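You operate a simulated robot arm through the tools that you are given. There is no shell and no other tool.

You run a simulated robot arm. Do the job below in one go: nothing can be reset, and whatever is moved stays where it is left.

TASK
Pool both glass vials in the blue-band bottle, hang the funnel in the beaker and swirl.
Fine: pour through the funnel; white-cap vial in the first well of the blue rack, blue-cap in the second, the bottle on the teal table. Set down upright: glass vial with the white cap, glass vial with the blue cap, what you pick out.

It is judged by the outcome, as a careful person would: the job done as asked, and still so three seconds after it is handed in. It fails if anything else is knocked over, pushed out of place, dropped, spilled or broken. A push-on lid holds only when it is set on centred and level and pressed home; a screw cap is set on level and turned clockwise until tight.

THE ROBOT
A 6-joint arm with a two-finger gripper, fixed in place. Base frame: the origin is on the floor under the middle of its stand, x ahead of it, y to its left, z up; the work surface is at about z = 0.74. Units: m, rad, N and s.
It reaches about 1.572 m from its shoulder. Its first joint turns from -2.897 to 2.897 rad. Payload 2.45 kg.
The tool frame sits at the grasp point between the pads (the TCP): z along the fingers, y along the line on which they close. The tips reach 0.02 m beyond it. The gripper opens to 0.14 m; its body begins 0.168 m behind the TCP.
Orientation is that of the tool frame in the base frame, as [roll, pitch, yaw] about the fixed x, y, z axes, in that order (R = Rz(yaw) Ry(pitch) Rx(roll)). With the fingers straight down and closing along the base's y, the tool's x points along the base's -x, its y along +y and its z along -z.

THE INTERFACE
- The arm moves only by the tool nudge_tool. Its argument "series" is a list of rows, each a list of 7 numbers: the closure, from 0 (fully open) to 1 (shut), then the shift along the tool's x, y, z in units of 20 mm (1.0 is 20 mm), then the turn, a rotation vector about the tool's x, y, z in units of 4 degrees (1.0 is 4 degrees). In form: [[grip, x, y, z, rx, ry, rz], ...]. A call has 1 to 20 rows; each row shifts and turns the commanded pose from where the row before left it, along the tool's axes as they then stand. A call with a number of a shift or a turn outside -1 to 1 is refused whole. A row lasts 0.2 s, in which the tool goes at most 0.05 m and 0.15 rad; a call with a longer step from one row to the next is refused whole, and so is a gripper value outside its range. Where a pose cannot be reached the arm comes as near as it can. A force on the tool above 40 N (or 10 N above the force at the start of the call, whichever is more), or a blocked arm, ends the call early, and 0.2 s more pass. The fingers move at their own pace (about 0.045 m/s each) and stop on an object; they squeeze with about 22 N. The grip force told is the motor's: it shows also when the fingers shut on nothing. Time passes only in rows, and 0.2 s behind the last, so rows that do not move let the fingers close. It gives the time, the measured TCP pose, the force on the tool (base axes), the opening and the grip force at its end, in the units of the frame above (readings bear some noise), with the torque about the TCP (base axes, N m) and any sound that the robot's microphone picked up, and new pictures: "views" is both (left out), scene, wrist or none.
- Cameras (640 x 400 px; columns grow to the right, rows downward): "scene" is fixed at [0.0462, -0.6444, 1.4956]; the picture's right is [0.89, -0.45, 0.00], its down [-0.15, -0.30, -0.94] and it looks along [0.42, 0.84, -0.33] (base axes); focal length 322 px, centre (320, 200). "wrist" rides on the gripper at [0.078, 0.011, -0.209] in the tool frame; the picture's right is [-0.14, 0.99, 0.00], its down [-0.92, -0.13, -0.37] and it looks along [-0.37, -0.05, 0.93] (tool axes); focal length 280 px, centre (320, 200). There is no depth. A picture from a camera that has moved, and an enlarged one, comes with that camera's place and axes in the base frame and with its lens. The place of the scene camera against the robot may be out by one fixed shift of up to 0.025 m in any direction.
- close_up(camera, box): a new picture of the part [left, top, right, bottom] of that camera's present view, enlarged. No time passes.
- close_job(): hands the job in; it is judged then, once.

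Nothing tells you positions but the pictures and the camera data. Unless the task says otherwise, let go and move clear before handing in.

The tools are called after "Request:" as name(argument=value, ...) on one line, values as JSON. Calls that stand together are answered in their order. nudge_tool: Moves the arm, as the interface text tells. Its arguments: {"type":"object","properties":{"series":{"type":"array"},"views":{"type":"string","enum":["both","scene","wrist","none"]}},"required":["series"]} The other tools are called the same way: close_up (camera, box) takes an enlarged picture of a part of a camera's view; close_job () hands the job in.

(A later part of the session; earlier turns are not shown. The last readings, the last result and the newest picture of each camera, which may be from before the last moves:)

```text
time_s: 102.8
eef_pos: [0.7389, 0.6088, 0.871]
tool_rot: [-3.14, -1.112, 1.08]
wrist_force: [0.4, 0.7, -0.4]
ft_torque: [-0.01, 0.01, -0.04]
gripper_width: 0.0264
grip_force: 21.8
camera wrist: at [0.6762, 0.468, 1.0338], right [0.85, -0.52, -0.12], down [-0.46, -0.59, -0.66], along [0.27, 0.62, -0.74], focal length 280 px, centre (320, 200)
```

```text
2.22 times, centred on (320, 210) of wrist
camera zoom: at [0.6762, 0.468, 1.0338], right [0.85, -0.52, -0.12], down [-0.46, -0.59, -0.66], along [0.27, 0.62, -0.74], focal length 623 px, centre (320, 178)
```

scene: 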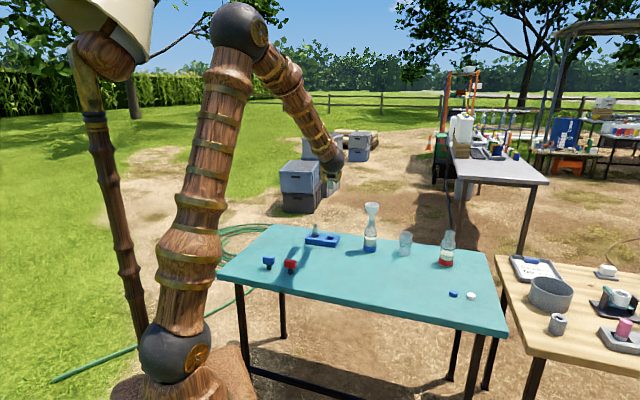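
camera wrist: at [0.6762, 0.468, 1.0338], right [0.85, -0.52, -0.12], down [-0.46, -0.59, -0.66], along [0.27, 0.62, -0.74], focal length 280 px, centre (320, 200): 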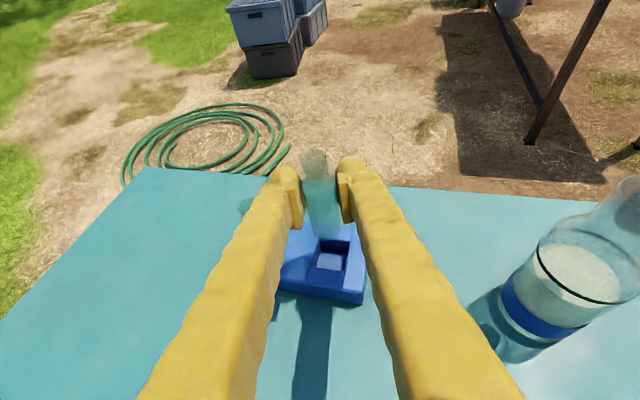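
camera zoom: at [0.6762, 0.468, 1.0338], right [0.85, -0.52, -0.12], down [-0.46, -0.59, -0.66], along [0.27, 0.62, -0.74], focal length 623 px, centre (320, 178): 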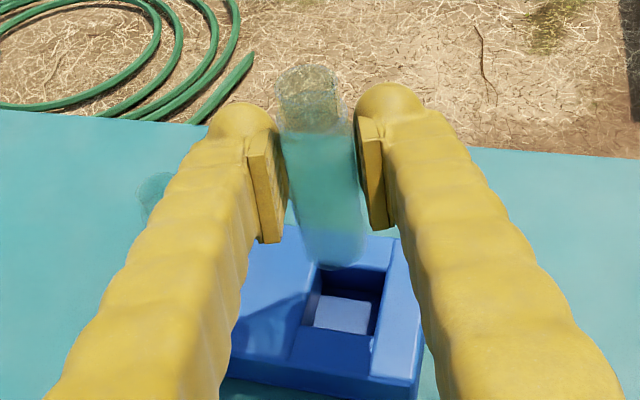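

Aligned over the well. I'll lower it in.

Request:
nudge_tool(series=[[1, -0.567, 0, 0.281, 0, 0, 0], [1, -0.567, 0.01, 0.281, 0, 0, 0], [1, -0.567, 0.01, 0.281, 0, 0, 0], [1, -0.45, 0, 0.223, 0, 0, 0], [1, -0.4, 0, 0.198, 0, 0, 0], [1, -0.3, 0, 0.149, 0, 0, 0], [1, -0.15, 0, 0.074, 0, 0, 0]], views="both")

Request:
close_up(camera="wrist", box=[220, 100, 420, 250])

```text
time_s: 104.4
eef_pos: [0.7412, 0.6096, 0.8026]
tool_rot: [-3.136, -1.113, 1.081]
wrist_force: [0.1, 0.3, -0.7]
ft_torque: [-0.01, 0.01, 0.0]
gripper_width: 0.0267
grip_force: 22.3
camera wrist: at [0.677, 0.4691, 0.9665], right [0.85, -0.52, -0.12], down [-0.46, -0.59, -0.66], along [0.27, 0.62, -0.74], focal length 280 px, centre (320, 200)
```

scene: 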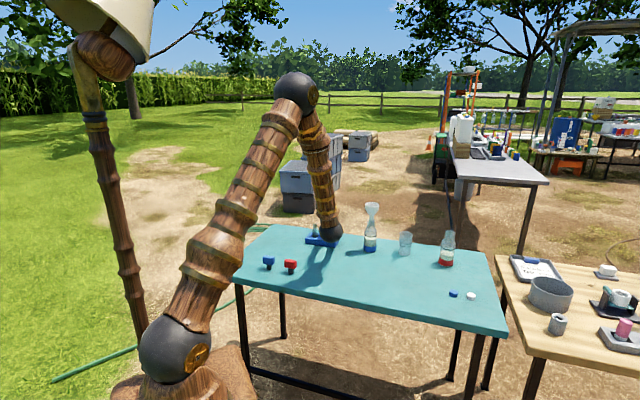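
wrist: 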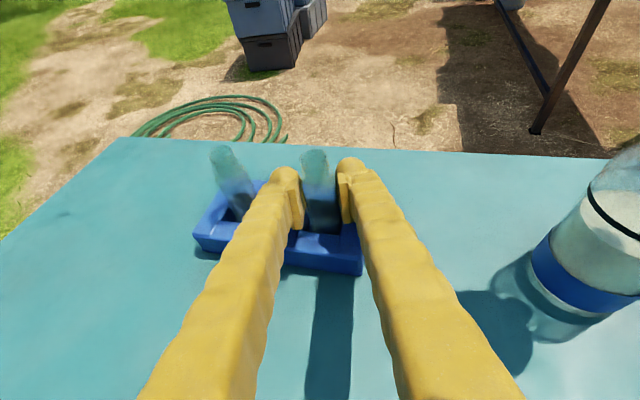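

```text
2.67 times, centred on (320, 175) of wrist
camera zoom: at [0.677, 0.4691, 0.9665], right [0.85, -0.52, -0.12], down [-0.46, -0.59, -0.66], along [0.27, 0.62, -0.74], focal length 748 px, centre (320, 267)
```

zoom: 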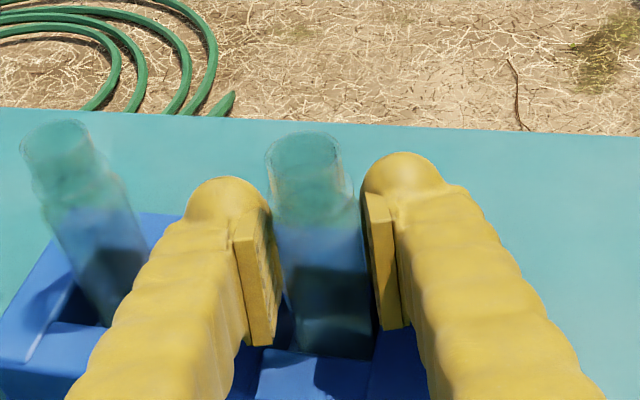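

The view matches the moment I picked it up. One more millimetre down, then I'll release.

Request:
nudge_tool(series=[[1, -0.04, 0, 0.02, 0, 0, 0], [1, 0, 0, 0, 0, 0, 0], [0.79, 0, 0, 0, 0, 0, 0], [0.76, 0, 0, 0, 0, 0, 0], [0.7, 0, 0, 0, 0, 0, 0], [0.643, 0, 0, 0, 0, 0, 0], [0.643, 0, 0, 0, 0, 0, 0]], views="wrist")

Request:
close_up(camera="wrist", box=[220, 100, 420, 250])

```text
time_s: 106.0
eef_pos: [0.7406, 0.6094, 0.8015]
tool_rot: [-3.14, -1.11, 1.081]
wrist_force: [-0.8, -0.2, 0.3]
ft_torque: [0.03, -0.03, 0.01]
gripper_width: 0.0501
grip_force: 0.1
camera wrist: at [0.6773, 0.4691, 0.9652], right [0.85, -0.52, -0.12], down [-0.46, -0.59, -0.66], along [0.27, 0.62, -0.74], focal length 280 px, centre (320, 200)
```

wrist: 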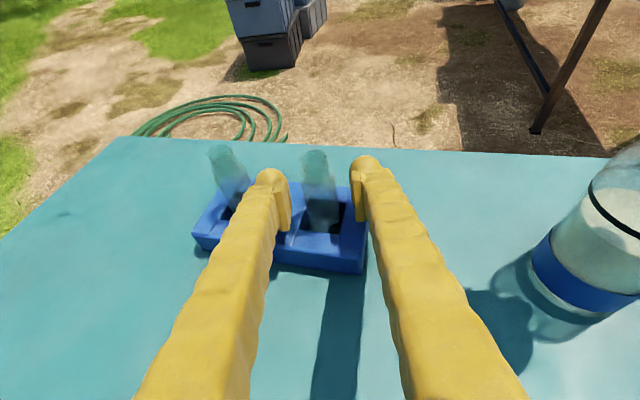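

```text
2.67 times, centred on (320, 175) of wrist
camera zoom: at [0.6773, 0.4691, 0.9652], right [0.85, -0.52, -0.12], down [-0.46, -0.59, -0.66], along [0.27, 0.62, -0.74], focal length 748 px, centre (320, 267)
```

zoom: 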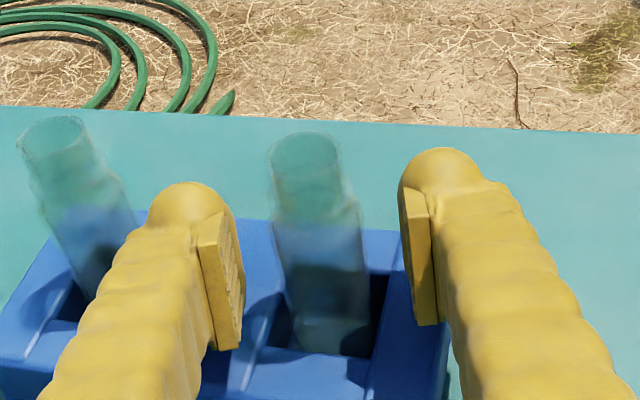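

Both vials are empty and back in their wells. I'll withdraw straight back and rise, opening the fingers a bit more for the funnel.

Request:
nudge_tool(series=[[0.643, -0.381, 0, -0.768, 0, 0, 0], [0.643, -0.381, 0, -0.768, 0, 0, 0], [0.643, -0.381, 0, -0.768, 0, 0, 0], [0.643, -0.381, 0, -0.768, 0, 0, 0], [0.643, -0.381, 0, -0.768, 0, 0, 0], [0.643, -0.381, 0, -0.768, 0, 0, 0], [0.643, -0.381, 0, -0.768, 0, 0, 0], [0.643, 0.935, 0, -0.464, 0, 0, 0], [0.643, 0.935, 0, -0.464, 0, 0, 0], [0.357, 0.935, 0, -0.464, 0, 0, 0], [0.357, 0.935, 0, -0.464, 0, 0, 0], [0.357, 0.935, 0, -0.464, 0, 0, 0], [0.357, 0.935, 0, -0.464, 0, 0, 0], [0.357, 0.935, 0, -0.464, 0, 0, 0], [0.357, 0.935, 0, -0.464, 0, 0, 0]], views="both")

Request:
close_up(camera="wrist", box=[230, 130, 440, 330])

Request:
close_up(camera="scene", box=[280, 190, 420, 270])

```text
time_s: 109.2
eef_pos: [0.6829, 0.5028, 0.9698]
tool_rot: [-3.137, -1.11, 1.077]
wrist_force: [-0.2, -0.2, 0.2]
ft_torque: [-0.01, 0.0, -0.02]
gripper_width: 0.0899
grip_force: 0.2
camera wrist: at [0.6217, 0.3621, 1.1333], right [0.85, -0.52, -0.12], down [-0.46, -0.59, -0.66], along [0.27, 0.62, -0.74], focal length 280 px, centre (320, 200)
```

scene: 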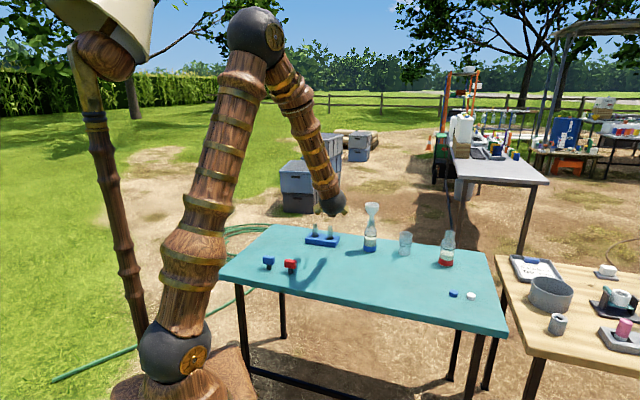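
wrist: 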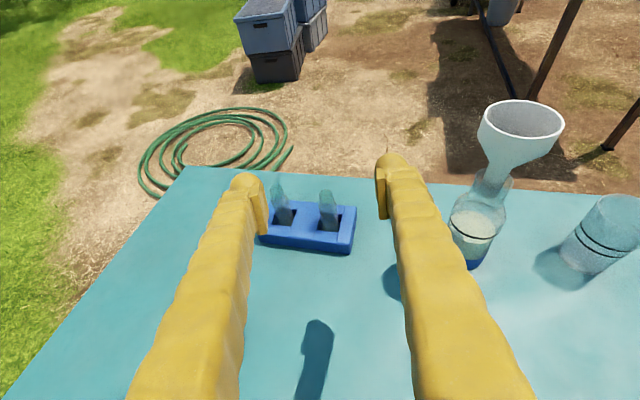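

```text
2.00 times, centred on (335, 230) of wrist
camera zoom: at [0.6217, 0.3621, 1.1333], right [0.85, -0.52, -0.12], down [-0.46, -0.59, -0.66], along [0.27, 0.62, -0.74], focal length 561 px, centre (290, 140)
```

zoom: 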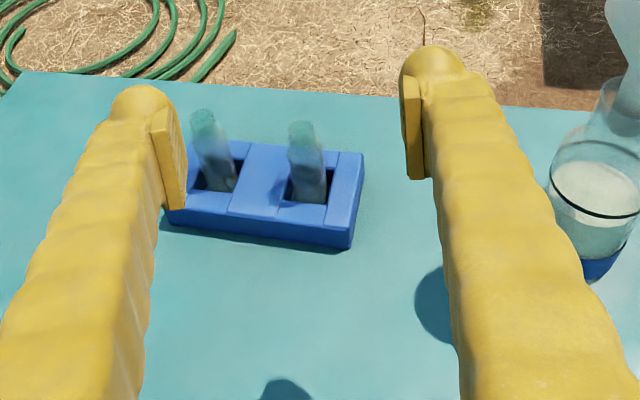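

```text
4.57 times, centred on (350, 230) of scene
camera zoom: at [0.0462, -0.6444, 1.4956], right [0.89, -0.45, 0.0], down [-0.15, -0.3, -0.94], along [0.42, 0.84, -0.33], focal length 1470 px, centre (183, 63)
```

zoom: 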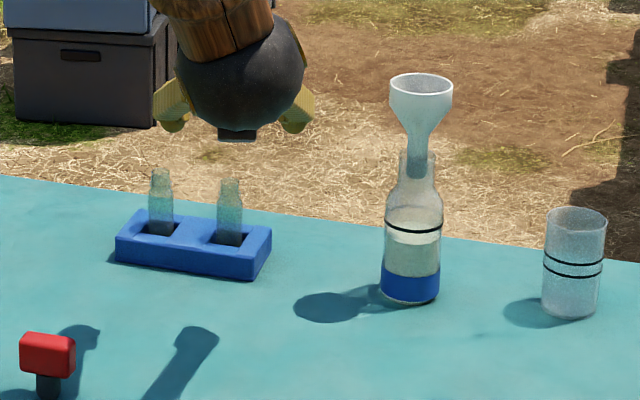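

The pooled liquid sits as two layers in the bottle, so the swirl should visibly mix it. I'll move behind the funnel at cup height now.

Request:
nudge_tool(series=[[0.357, -0.132, 0.932, -0.235, 0, 0, 0], [0.357, -0.132, 0.932, -0.235, 0, 0, 0], [0.357, -0.132, 0.932, -0.235, 0, 0, 0], [0.357, -0.132, 0.932, -0.235, 0, 0, 0], [0.357, -0.132, 0.932, -0.235, 0, 0, 0], [0.357, -0.132, 0.932, -0.235, 0, 0, 0], [0.357, -0.132, 0.932, -0.235, 0, 0, 0], [0.357, -0.132, 0.932, -0.235, 0, 0, 0], [0.357, -0.132, 0.932, -0.235, 0, 0, 0], [0.357, -0.132, 0.932, -0.235, 0, 0, 0]], views="both")

Request:
close_up(camera="wrist", box=[220, 60, 420, 220])

Request:
close_up(camera="wrist", box=[380, 80, 560, 240])

```text
time_s: 111.4
eef_pos: [0.8221, 0.3695, 0.9662]
tool_rot: [-3.138, -1.11, 1.08]
wrist_force: [0.0, 1.7, -0.2]
ft_torque: [-0.03, 0.0, 0.02]
gripper_width: 0.0902
grip_force: 0.0
camera wrist: at [0.7602, 0.2283, 1.1297], right [0.85, -0.52, -0.12], down [-0.46, -0.59, -0.66], along [0.27, 0.62, -0.74], focal length 280 px, centre (320, 200)
```

scene: 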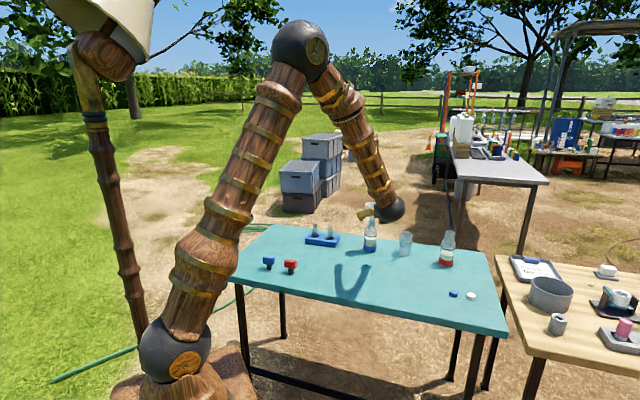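
wrist: 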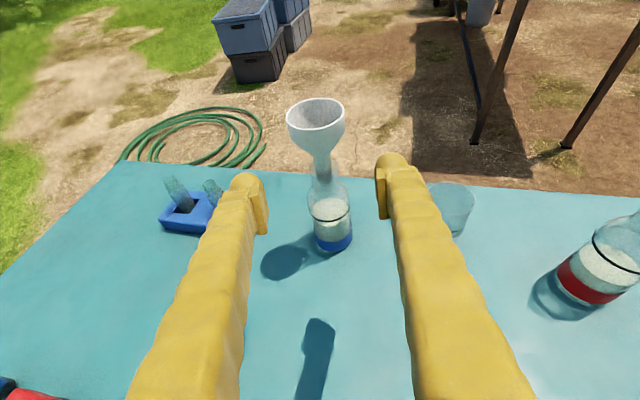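

```text
2.50 times, centred on (320, 140) of wrist
camera zoom: at [0.7602, 0.2283, 1.1297], right [0.85, -0.52, -0.12], down [-0.46, -0.59, -0.66], along [0.27, 0.62, -0.74], focal length 701 px, centre (320, 350)
```

zoom: 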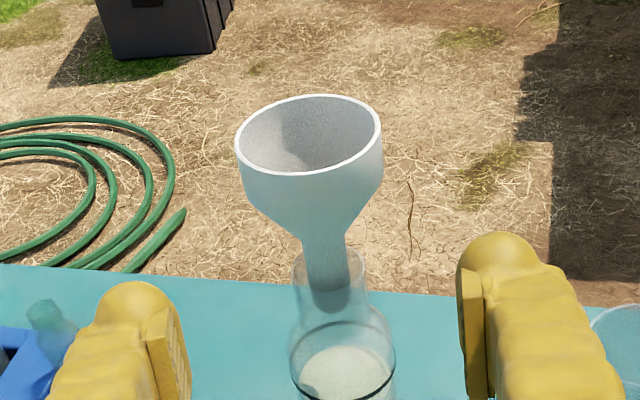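

```text
2.50 times, centred on (470, 160) of wrist
camera zoom: at [0.7602, 0.2283, 1.1297], right [0.85, -0.52, -0.12], down [-0.46, -0.59, -0.66], along [0.27, 0.62, -0.74], focal length 701 px, centre (-55, 300)
```

zoom: 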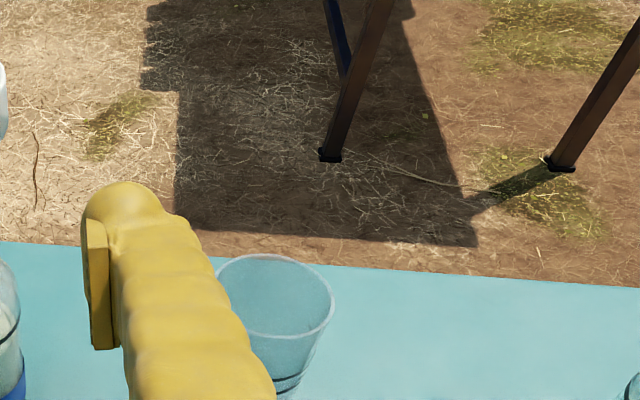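

The funnel is centred ahead of the fingers (2–3 mm to the right). I'll advance so its cup is between the pads.

Request:
nudge_tool(series=[[0.357, 0.343, 0.0186, 0.691, 0, 0, 0], [0.357, 0.343, 0.0186, 0.691, 0, 0, 0], [0.357, 0.343, 0.0186, 0.691, 0, 0, 0], [0.357, 0.343, 0.0186, 0.691, 0, 0, 0], [0.357, 0.343, 0.0186, 0.691, 0, 0, 0], [0.357, 0.343, 0.0186, 0.691, 0, 0, 0], [0.357, 0.343, 0.0186, 0.691, 0, 0, 0]], views="both")

Request:
close_up(camera="wrist", box=[220, 100, 420, 260])

Request:
close_up(camera="scene", box=[340, 180, 420, 260])

```text
time_s: 113.0
eef_pos: [0.8751, 0.4623, 0.9664]
tool_rot: [-3.138, -1.109, 1.078]
wrist_force: [-0.5, -0.2, 1.4]
ft_torque: [-0.02, 0.02, 0.0]
gripper_width: 0.0899
grip_force: 0.1
camera wrist: at [0.8125, 0.3221, 1.1298], right [0.85, -0.52, -0.12], down [-0.46, -0.59, -0.66], along [0.27, 0.62, -0.74], focal length 280 px, centre (320, 200)
```

scene: 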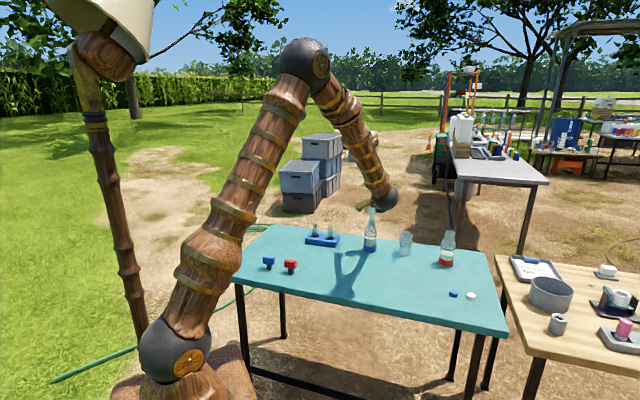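
wrist: 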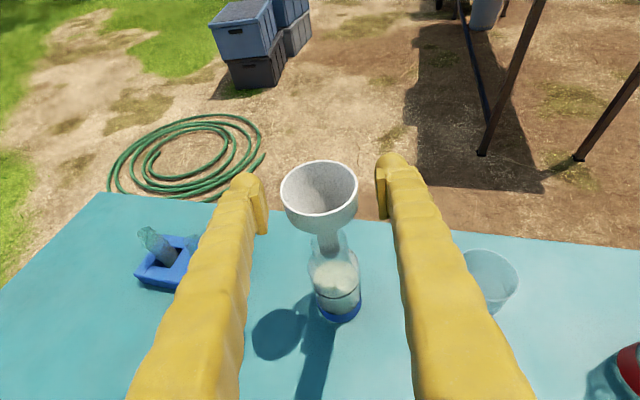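

```text
2.50 times, centred on (320, 180) of wrist
camera zoom: at [0.8125, 0.3221, 1.1298], right [0.85, -0.52, -0.12], down [-0.46, -0.59, -0.66], along [0.27, 0.62, -0.74], focal length 701 px, centre (320, 250)
```

zoom: 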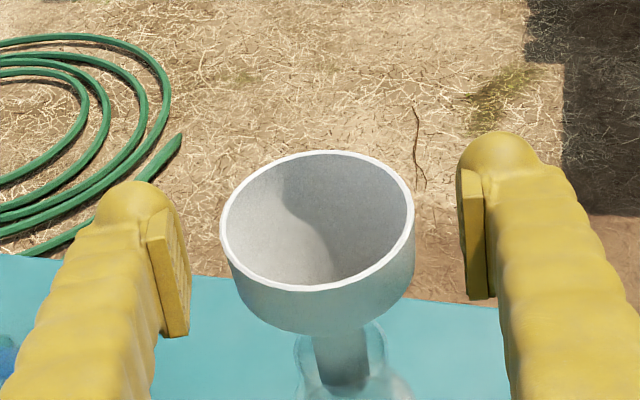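

```text
5.00 times, centred on (380, 220) of scene
camera zoom: at [0.0462, -0.6444, 1.4956], right [0.89, -0.45, 0.0], down [-0.15, -0.3, -0.94], along [0.42, 0.84, -0.33], focal length 1608 px, centre (20, 100)
```

zoom: 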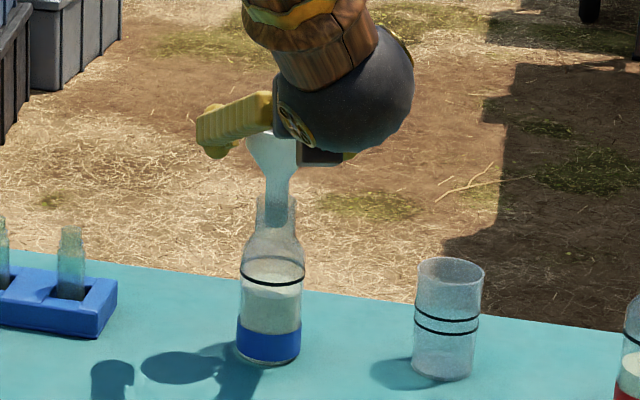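

The cup is centred between the pads to about a millimetre. I'll close slowly so both pads touch together.

Request:
nudge_tool(series=[[0.45, 0, 0, 0, 0, 0, 0], [0.5, 0, 0, 0, 0, 0, 0], [0.53, 0, 0, 0, 0, 0, 0], [0.55, 0, 0, 0, 0, 0, 0], [0.57, 0, 0, 0, 0, 0, 0], [0.6, 0, 0, 0, 0, 0, 0], [0.7, 0, 0, 0, 0, 0, 0], [0.8, 0, 0, 0, 0, 0, 0]], views="both")

Request:
close_up(camera="wrist", box=[220, 100, 420, 260])

Request:
close_up(camera="scene", box=[340, 180, 420, 260])

```text
time_s: 114.8
eef_pos: [0.8748, 0.4636, 0.9661]
tool_rot: [-3.138, -1.111, 1.079]
wrist_force: [-0.7, 0.9, 0.4]
ft_torque: [-0.02, -0.02, -0.02]
gripper_width: 0.0584
grip_force: 22.2
camera wrist: at [0.8124, 0.3221, 1.1296], right [0.85, -0.52, -0.12], down [-0.46, -0.59, -0.66], along [0.27, 0.62, -0.74], focal length 280 px, centre (320, 200)
```

scene: 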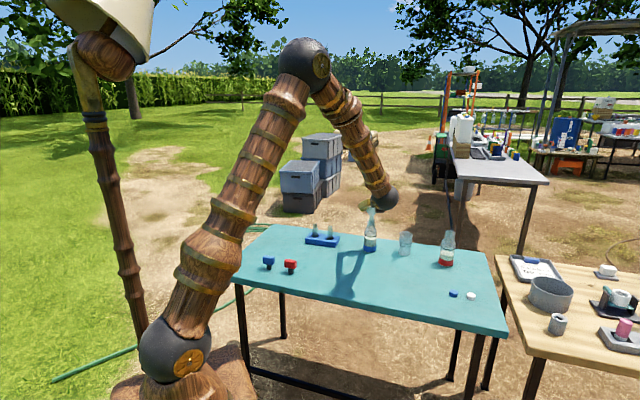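
wrist: 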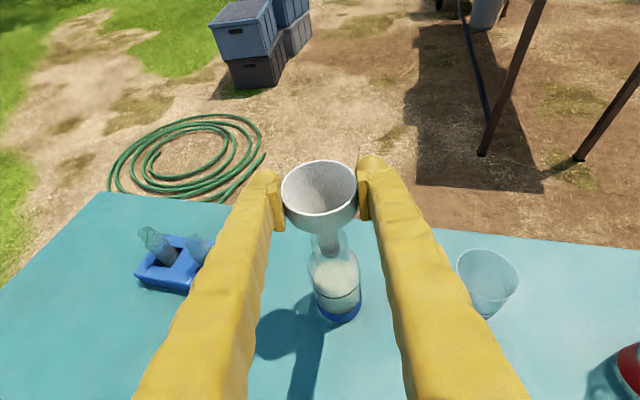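

```text
2.50 times, centred on (320, 180) of wrist
camera zoom: at [0.8124, 0.3221, 1.1296], right [0.85, -0.52, -0.12], down [-0.46, -0.59, -0.66], along [0.27, 0.62, -0.74], focal length 701 px, centre (320, 250)
```

zoom: 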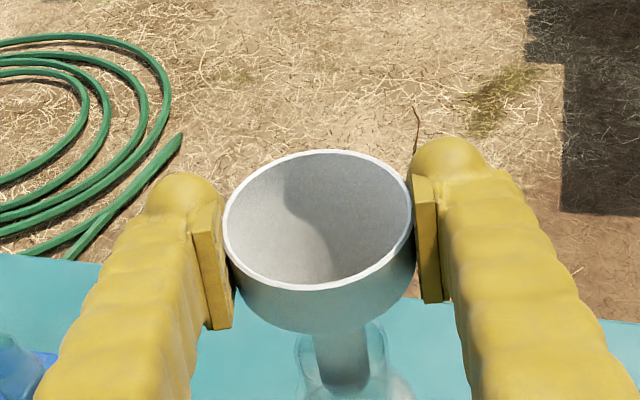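

```text
5.00 times, centred on (380, 220) of scene
camera zoom: at [0.0462, -0.6444, 1.4956], right [0.89, -0.45, 0.0], down [-0.15, -0.3, -0.94], along [0.42, 0.84, -0.33], focal length 1608 px, centre (20, 100)
```

zoom: 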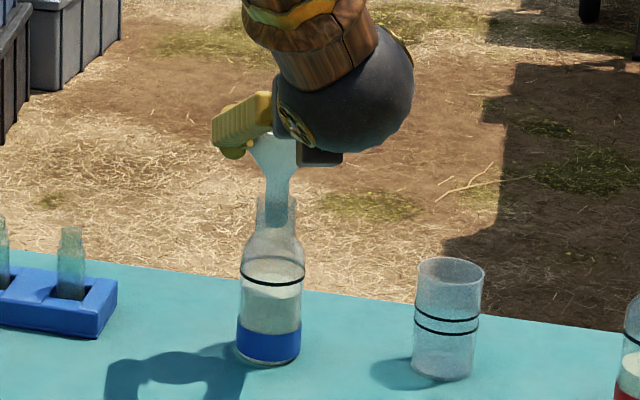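

Gripped evenly (58.4 mm, 22 N), and the bottle hasn't moved. I'll lift the funnel straight up out of the neck, slowly.

Request:
nudge_tool(series=[[0.9, 0.2, 0, -0.099, 0, 0, 0], [0.9, 0.3, 0, -0.149, 0, 0, 0], [0.9, 0.4, 0, -0.199, 0, 0, 0], [0.9, 0.4, 0, -0.199, 0, 0, 0], [0.9, 0.4, 0, -0.199, 0, 0, 0]], views="both")

Request:
close_up(camera="scene", box=[340, 180, 420, 260])

Request:
close_up(camera="wrist", box=[220, 100, 420, 260])

```text
time_s: 116.0
eef_pos: [0.8762, 0.4613, 1.004]
tool_rot: [-3.137, -1.109, 1.079]
wrist_force: [-0.5, 0.2, -1.1]
ft_torque: [0.01, -0.02, -0.02]
gripper_width: 0.0583
grip_force: 22.6
camera wrist: at [0.8133, 0.3217, 1.1667], right [0.85, -0.52, -0.13], down [-0.46, -0.59, -0.66], along [0.27, 0.62, -0.74], focal length 280 px, centre (320, 200)
```

scene: 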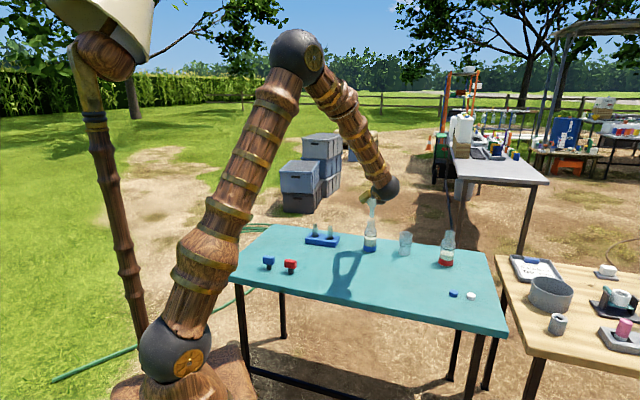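
wrist: 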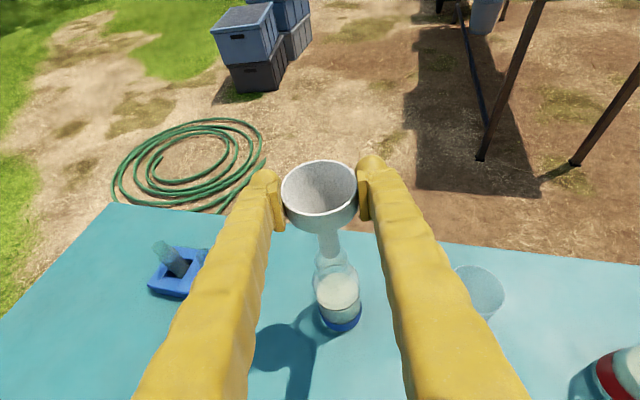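

```text
5.00 times, centred on (380, 220) of scene
camera zoom: at [0.0462, -0.6444, 1.4956], right [0.89, -0.45, 0.0], down [-0.15, -0.3, -0.94], along [0.42, 0.84, -0.33], focal length 1608 px, centre (20, 100)
```

zoom: 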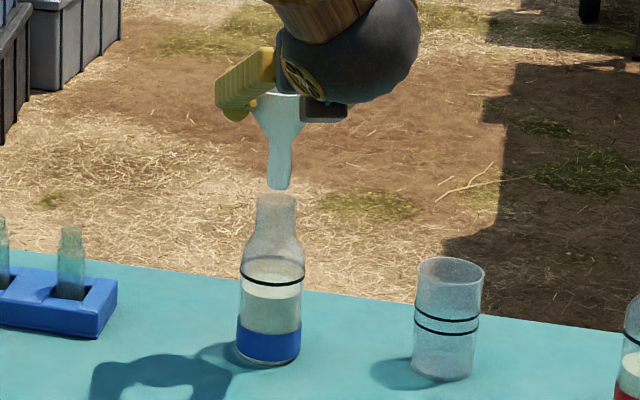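

```text
2.50 times, centred on (320, 180) of wrist
camera zoom: at [0.8133, 0.3217, 1.1667], right [0.85, -0.52, -0.13], down [-0.46, -0.59, -0.66], along [0.27, 0.62, -0.74], focal length 701 px, centre (320, 250)
```

zoom: 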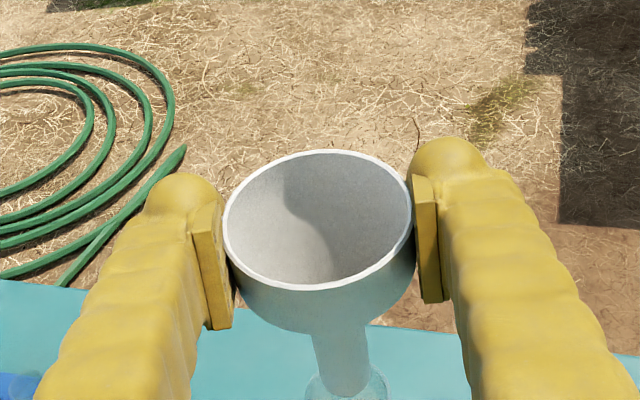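

The stem has cleared the neck and the bottle stands still. I'll raise it a bit more and carry it over to the beaker.

Request:
nudge_tool(series=[[0.9, 0.687, 0, -0.34, 0, 0, 0], [0.9, 0.687, 0, -0.34, 0, 0, 0], [0.9, 0.687, 0, -0.34, 0, 0, 0], [0.9, -0.038, 0.485, -0.076, 0, 0, 0], [0.9, -0.075, 0.969, -0.152, 0, 0, 0], [0.9, -0.075, 0.969, -0.152, 0, 0, 0], [0.9, -0.075, 0.969, -0.152, 0, 0, 0], [0.9, -0.075, 0.969, -0.152, 0, 0, 0], [0.9, -0.075, 0.969, -0.152, 0, 0, 0], [0.9, -0.075, 0.969, -0.152, 0, 0, 0], [0.9, -0.075, 0.969, -0.152, 0, 0, 0], [0.9, -0.038, 0.485, -0.076, 0, 0, 0]], views="both")

Request:
close_up(camera="wrist", box=[220, 140, 420, 400])

Request:
close_up(camera="scene", box=[340, 150, 460, 270])

```text
time_s: 118.6
eef_pos: [1.0007, 0.3648, 1.0518]
tool_rot: [-3.141, -1.113, 1.081]
wrist_force: [0.0, -0.2, -0.4]
ft_torque: [0.01, 0.0, -0.03]
gripper_width: 0.0586
grip_force: 21.4
camera wrist: at [0.9377, 0.2248, 1.214], right [0.85, -0.52, -0.12], down [-0.46, -0.59, -0.66], along [0.27, 0.62, -0.74], focal length 280 px, centre (320, 200)
```

scene: 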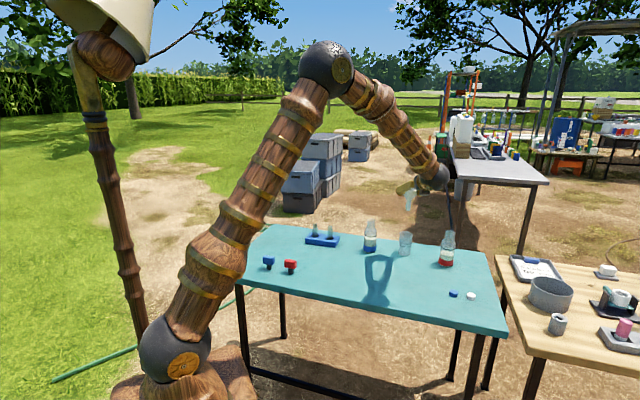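
wrist: 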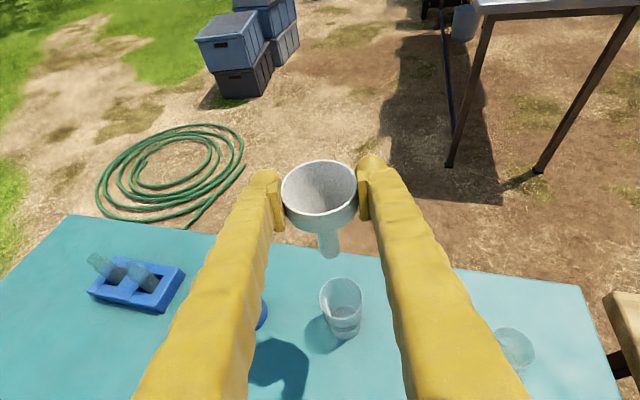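

```text
1.54 times, centred on (320, 270) of wrist
camera zoom: at [0.9377, 0.2248, 1.214], right [0.85, -0.52, -0.12], down [-0.46, -0.59, -0.66], along [0.27, 0.62, -0.74], focal length 431 px, centre (320, 92)
```

zoom: 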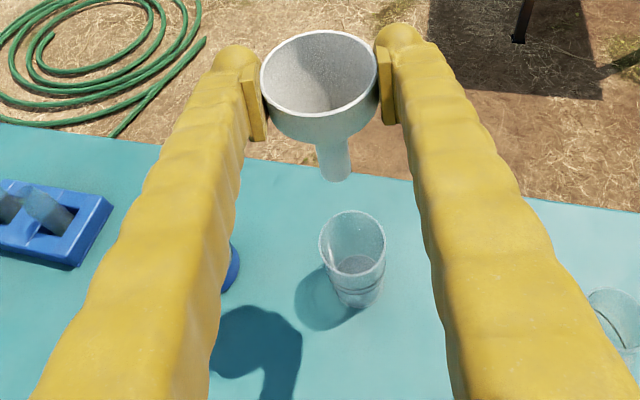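

```text
3.33 times, centred on (400, 210) of scene
camera zoom: at [0.0462, -0.6444, 1.4956], right [0.89, -0.45, 0.0], down [-0.15, -0.3, -0.94], along [0.42, 0.84, -0.33], focal length 1072 px, centre (53, 167)
```

zoom: 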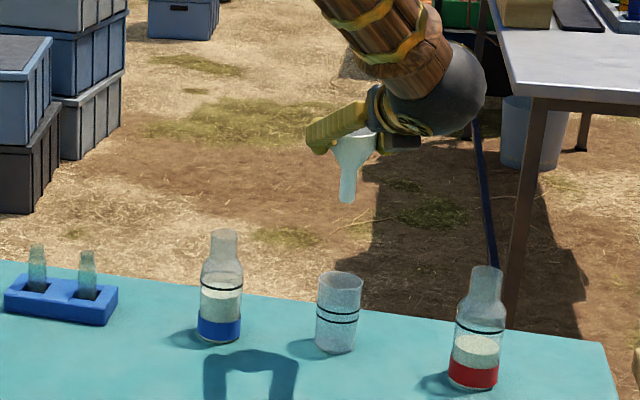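

The funnel hangs straight over the beaker. I'll zoom in on the beaker rim for an accurate fix.

Request:
close_up(camera="wrist", box=[300, 220, 380, 350])

Request:
close_up(camera="scene", box=[380, 180, 440, 270])

```text
3.08 times, centred on (340, 285) of wrist
camera zoom: at [0.9377, 0.2248, 1.214], right [0.85, -0.52, -0.12], down [-0.46, -0.59, -0.66], along [0.27, 0.62, -0.74], focal length 863 px, centre (258, -62)
```

zoom: 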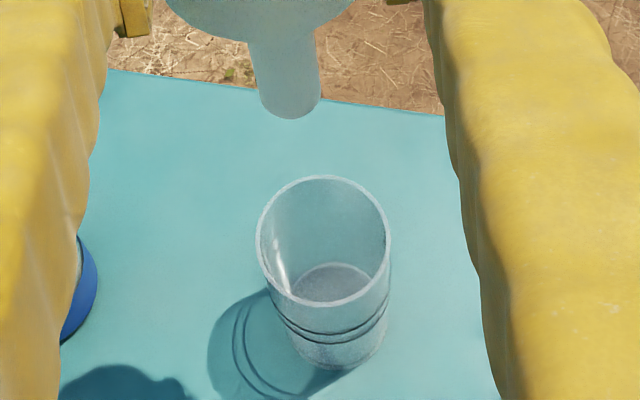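

```text
4.44 times, centred on (410, 225) of scene
camera zoom: at [0.0462, -0.6444, 1.4956], right [0.89, -0.45, 0.0], down [-0.15, -0.3, -0.94], along [0.42, 0.84, -0.33], focal length 1429 px, centre (-80, 89)
```

zoom: 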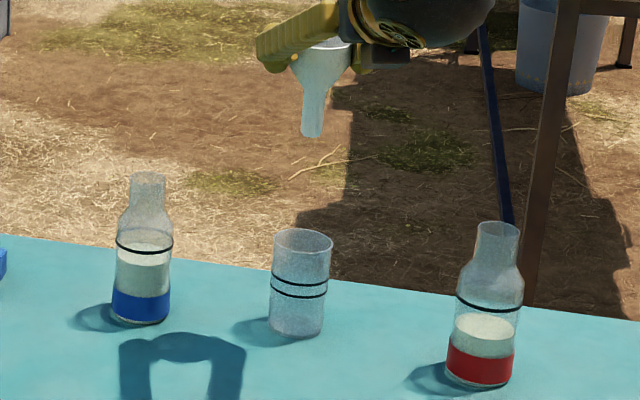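

The beaker rim centre is at about (1.001, 0.364, 0.845), right under the funnel. I'll lower the stem into the beaker, stopping above the seat.

Request:
nudge_tool(series=[[0.9, -0.822, 0.004, 0.405, 0, 0, 0], [0.9, -0.822, 0.004, 0.405, 0, 0, 0], [0.9, -0.822, 0.004, 0.405, 0, 0, 0], [0.9, -0.822, 0.004, 0.405, 0, 0, 0], [0.9, -0.822, 0.004, 0.405, 0, 0, 0], [0.9, -0.822, 0.004, 0.405, 0, 0, 0], [0.9, -0.822, 0.004, 0.405, 0, 0, 0], [0.9, -0.6, 0.004, 0.296, 0, 0, 0], [0.9, -0.5, 0.004, 0.247, 0, 0, 0]], views="both")

Request:
close_up(camera="wrist", box=[220, 120, 420, 280])

Request:
close_up(camera="scene", box=[370, 190, 450, 270])

```text
time_s: 120.6
eef_pos: [1.0007, 0.3655, 0.8951]
tool_rot: [-3.139, -1.11, 1.078]
wrist_force: [-0.7, 1.0, 0.2]
ft_torque: [0.05, 0.03, 0.02]
gripper_width: 0.0587
grip_force: 22.3
camera wrist: at [0.9379, 0.225, 1.0604], right [0.85, -0.52, -0.12], down [-0.46, -0.59, -0.66], along [0.27, 0.62, -0.74], focal length 280 px, centre (320, 200)
```

scene: 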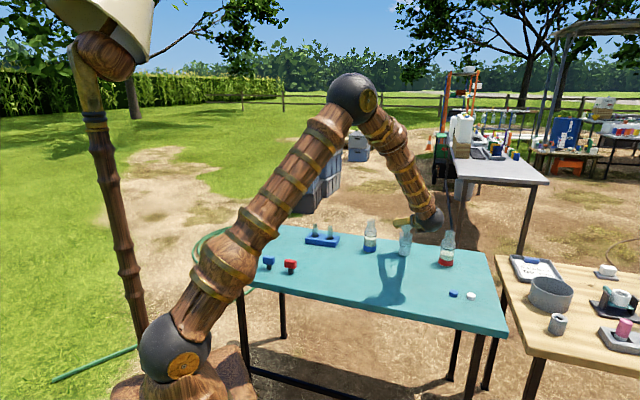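
wrist: 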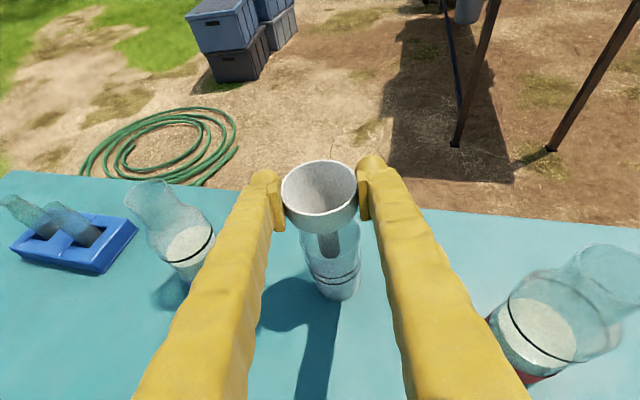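

```text
2.50 times, centred on (320, 200) of wrist
camera zoom: at [0.9379, 0.225, 1.0604], right [0.85, -0.52, -0.12], down [-0.46, -0.59, -0.66], along [0.27, 0.62, -0.74], focal length 701 px, centre (320, 200)
```

zoom: 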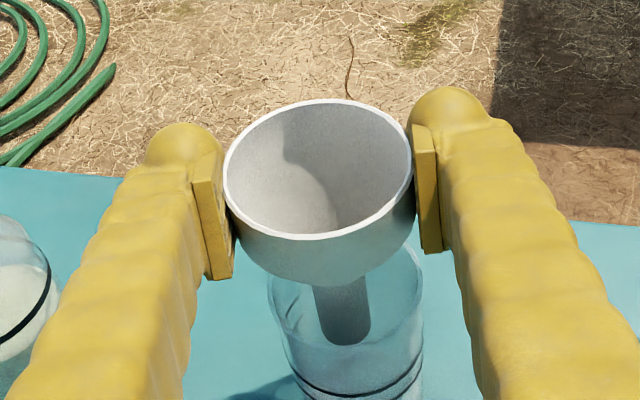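

```text
5.00 times, centred on (410, 230) of scene
camera zoom: at [0.0462, -0.6444, 1.4956], right [0.89, -0.45, 0.0], down [-0.15, -0.3, -0.94], along [0.42, 0.84, -0.33], focal length 1608 px, centre (-130, 50)
```

zoom: 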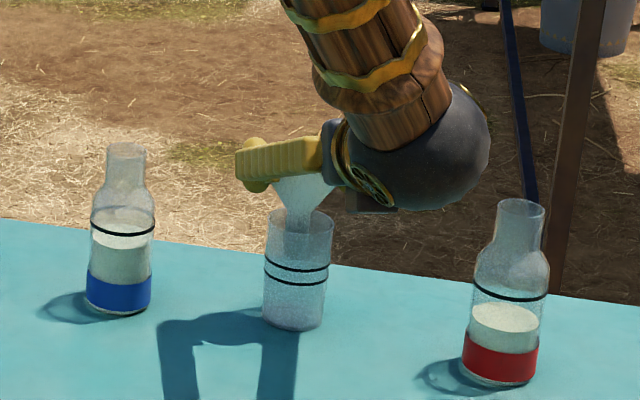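

The stem is inside the beaker and centred. I'll lower the rest in small steps until the cone seats on the rim.

Request:
nudge_tool(series=[[0.9, -0.314, 0, 0.155, 0, 0, 0], [0.9, -0.314, 0, 0.155, 0, 0, 0], [0.9, -0.224, 0, 0.11, 0, 0, 0], [0.9, -0.18, 0, 0.088, 0, 0, 0], [0.9, -0.09, 0, 0.044, 0, 0, 0]], views="both")

Request:
close_up(camera="wrist", box=[220, 120, 420, 280])

Request:
close_up(camera="scene", box=[370, 190, 450, 270])

```text
time_s: 121.8
eef_pos: [1.0014, 0.3657, 0.8715]
tool_rot: [-3.138, -1.11, 1.082]
wrist_force: [-0.6, -1.0, -0.7]
ft_torque: [0.0, 0.01, 0.03]
gripper_width: 0.0583
grip_force: 21.9
camera wrist: at [0.9381, 0.2249, 1.036], right [0.85, -0.52, -0.12], down [-0.46, -0.59, -0.66], along [0.27, 0.62, -0.74], focal length 280 px, centre (320, 200)
```

scene: 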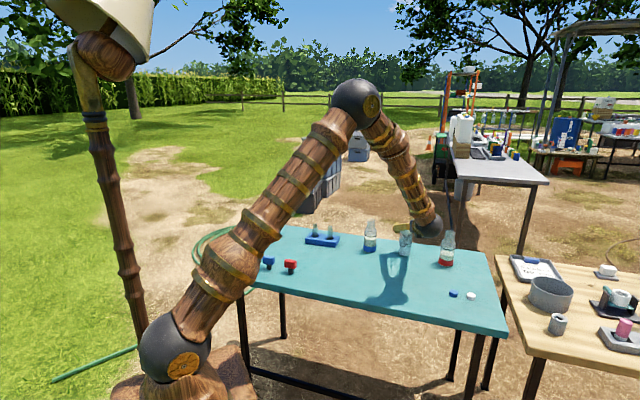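
wrist: 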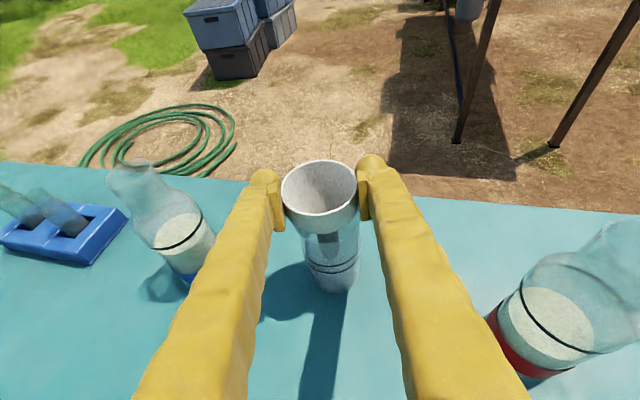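

```text
2.50 times, centred on (320, 200) of wrist
camera zoom: at [0.9381, 0.2249, 1.036], right [0.85, -0.52, -0.12], down [-0.46, -0.59, -0.66], along [0.27, 0.62, -0.74], focal length 701 px, centre (320, 200)
```

zoom: 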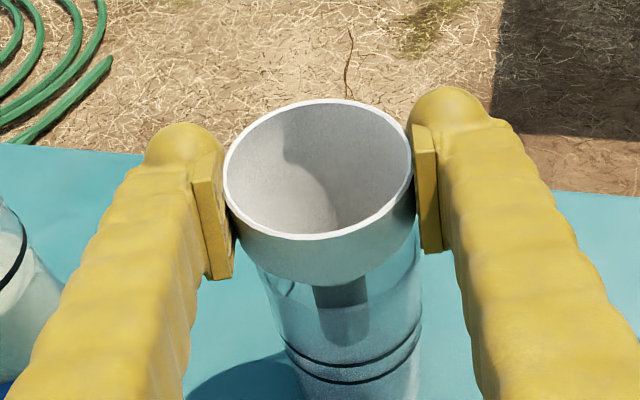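

```text
5.00 times, centred on (410, 230) of scene
camera zoom: at [0.0462, -0.6444, 1.4956], right [0.89, -0.45, 0.0], down [-0.15, -0.3, -0.94], along [0.42, 0.84, -0.33], focal length 1608 px, centre (-130, 50)
```

zoom: 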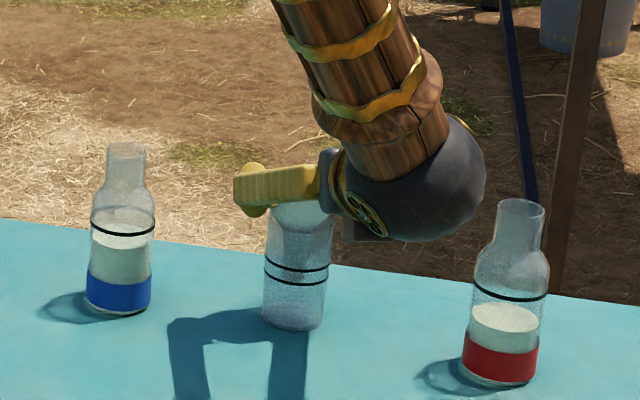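

Request:
nudge_tool(series=[[0.9, -0.09, 0, 0.044, 0, 0, 0], [0.9, -0.09, 0, 0.044, 0, 0, 0], [0.9, -0.06, 0, 0.03, 0, 0, 0]], views="wrist")

Request:
close_up(camera="wrist", box=[260, 150, 380, 310])

Request:
close_up(camera="scene", box=[390, 220, 420, 260])

```text
time_s: 122.6
eef_pos: [1.0002, 0.365, 0.8664]
tool_rot: [-3.139, -1.113, 1.079]
wrist_force: [-0.3, 0.6, -1.0]
ft_torque: [0.01, 0.01, 0.02]
gripper_width: 0.0586
grip_force: 21.8
camera wrist: at [0.9382, 0.2245, 1.0301], right [0.85, -0.52, -0.12], down [-0.46, -0.59, -0.66], along [0.27, 0.62, -0.74], focal length 280 px, centre (320, 200)
```

wrist: 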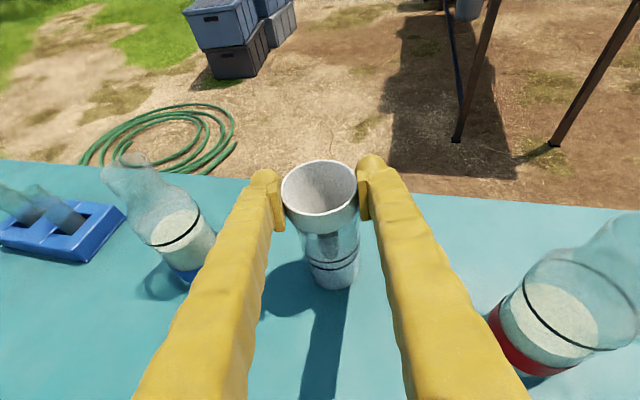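

```text
2.50 times, centred on (320, 230) of wrist
camera zoom: at [0.9382, 0.2245, 1.0301], right [0.85, -0.52, -0.12], down [-0.46, -0.59, -0.66], along [0.27, 0.62, -0.74], focal length 701 px, centre (320, 125)
```

zoom: 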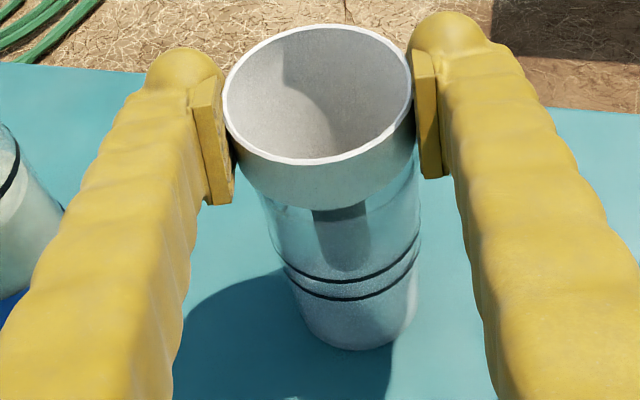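

```text
10.00 times, centred on (405, 240) of scene
camera zoom: at [0.0462, -0.6444, 1.4956], right [0.89, -0.45, 0.0], down [-0.15, -0.3, -0.94], along [0.42, 0.84, -0.33], focal length 3215 px, centre (-530, -200)
```

zoom: 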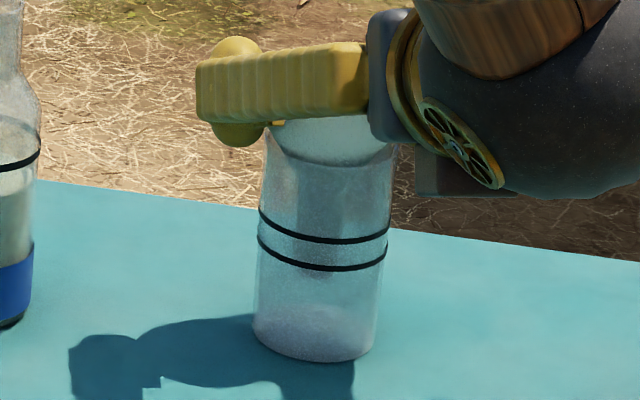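

Request:
nudge_tool(series=[[0.9, -0.07, 0, 0.034, 0, 0, 0], [0.9, -0.07, 0, 0.034, 0, 0, 0], [0.9, 0, 0, 0, 0, 0, 0]], views="none")

Request:
close_up(camera="scene", box=[390, 220, 420, 260])

```text
time_s: 123.4
eef_pos: [1.0001, 0.3665, 0.8652]
tool_rot: [-3.139, -1.114, 1.081]
wrist_force: [1.5, -1.4, 8.0]
ft_torque: [0.07, -0.02, -0.02]
gripper_width: 0.0582
grip_force: 21.9
```

```text
10.00 times, centred on (405, 240) of scene
camera zoom: at [0.0462, -0.6444, 1.4956], right [0.89, -0.45, 0.0], down [-0.15, -0.3, -0.94], along [0.42, 0.84, -0.33], focal length 3215 px, centre (-530, -200)
```

zoom: 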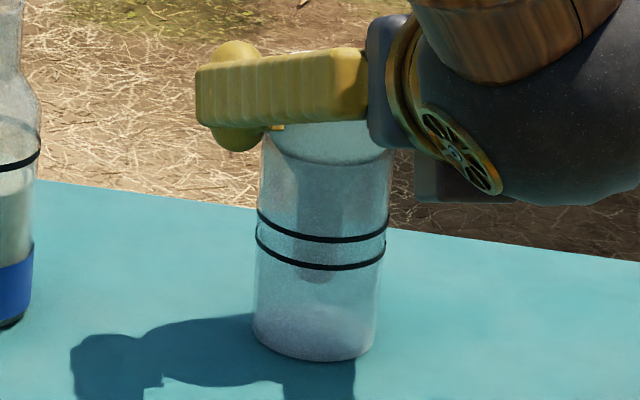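

Contact at 8 N, right where I expected the cone to seat. I'll ease up about a millimetre to unload it, then check.

Request:
nudge_tool(series=[[0.9, 0.04, 0, -0.02, 0, 0, 0], [0.9, 0, 0, 0, 0, 0, 0]], views="none")

```text
time_s: 124.0
eef_pos: [1.0005, 0.3657, 0.8645]
tool_rot: [-3.138, -1.109, 1.079]
wrist_force: [0.2, -0.4, 4.3]
ft_torque: [-0.01, -0.04, 0.03]
gripper_width: 0.0584
grip_force: 22.2
```

Request:
nudge_tool(series=[[0.578, 0, 0, 0, 0, 0, 0], [0.56, 0, 0, 0, 0, 0, 0], [0.53, 0, 0, 0, 0, 0, 0], [0.48, 0, 0, 0, 0, 0, 0], [0.42, 0, 0, 0, 0, 0, 0], [0.357, 0, 0, 0, 0, 0, 0], [0.357, 0, 0, 0, 0, 0, 0]], views="both")

Request:
close_up(camera="wrist", box=[240, 150, 400, 310])

Request:
close_up(camera="scene", box=[385, 215, 425, 265])

```text
time_s: 125.6
eef_pos: [1.0005, 0.3654, 0.8638]
tool_rot: [-3.139, -1.113, 1.078]
wrist_force: [0.4, -0.5, -0.4]
ft_torque: [0.01, 0.0, 0.01]
gripper_width: 0.0903
grip_force: 0.2
camera wrist: at [0.938, 0.2247, 1.0279], right [0.85, -0.52, -0.12], down [-0.46, -0.59, -0.66], along [0.27, 0.62, -0.74], focal length 280 px, centre (320, 200)
```

scene: 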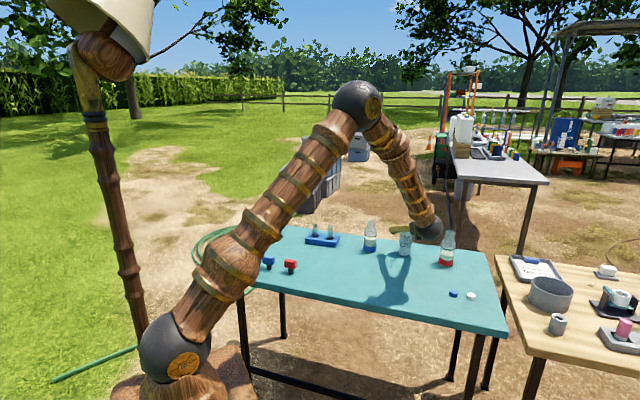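
wrist: 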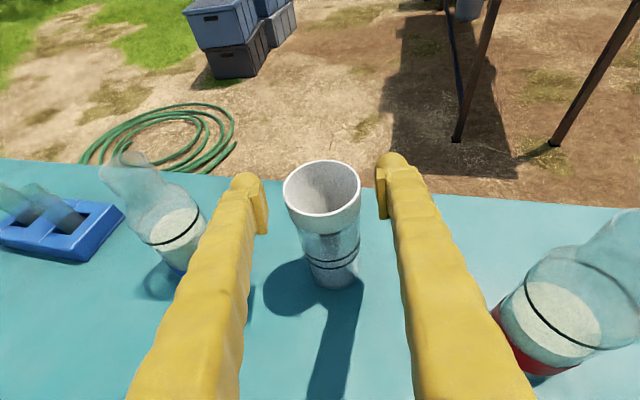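

```text
2.50 times, centred on (320, 230) of wrist
camera zoom: at [0.938, 0.2247, 1.0279], right [0.85, -0.52, -0.12], down [-0.46, -0.59, -0.66], along [0.27, 0.62, -0.74], focal length 701 px, centre (320, 125)
```

zoom: 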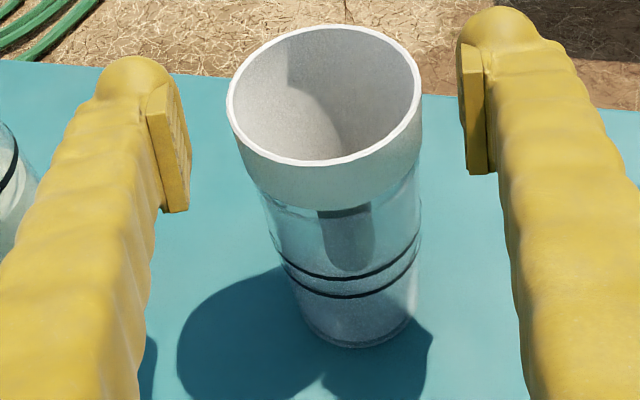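

```text
8.00 times, centred on (405, 240) of scene
camera zoom: at [0.0462, -0.6444, 1.4956], right [0.89, -0.45, 0.0], down [-0.15, -0.3, -0.94], along [0.42, 0.84, -0.33], focal length 2572 px, centre (-360, -120)
```

zoom: 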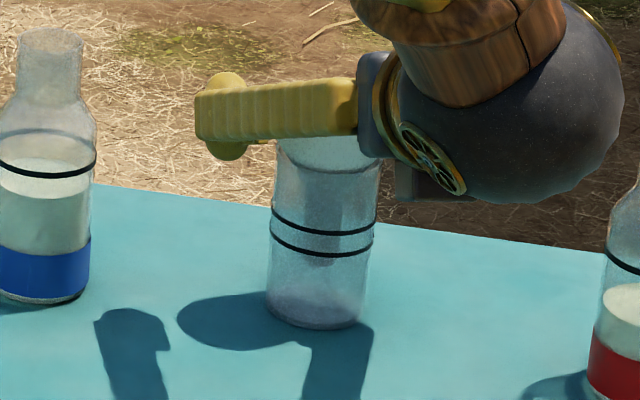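

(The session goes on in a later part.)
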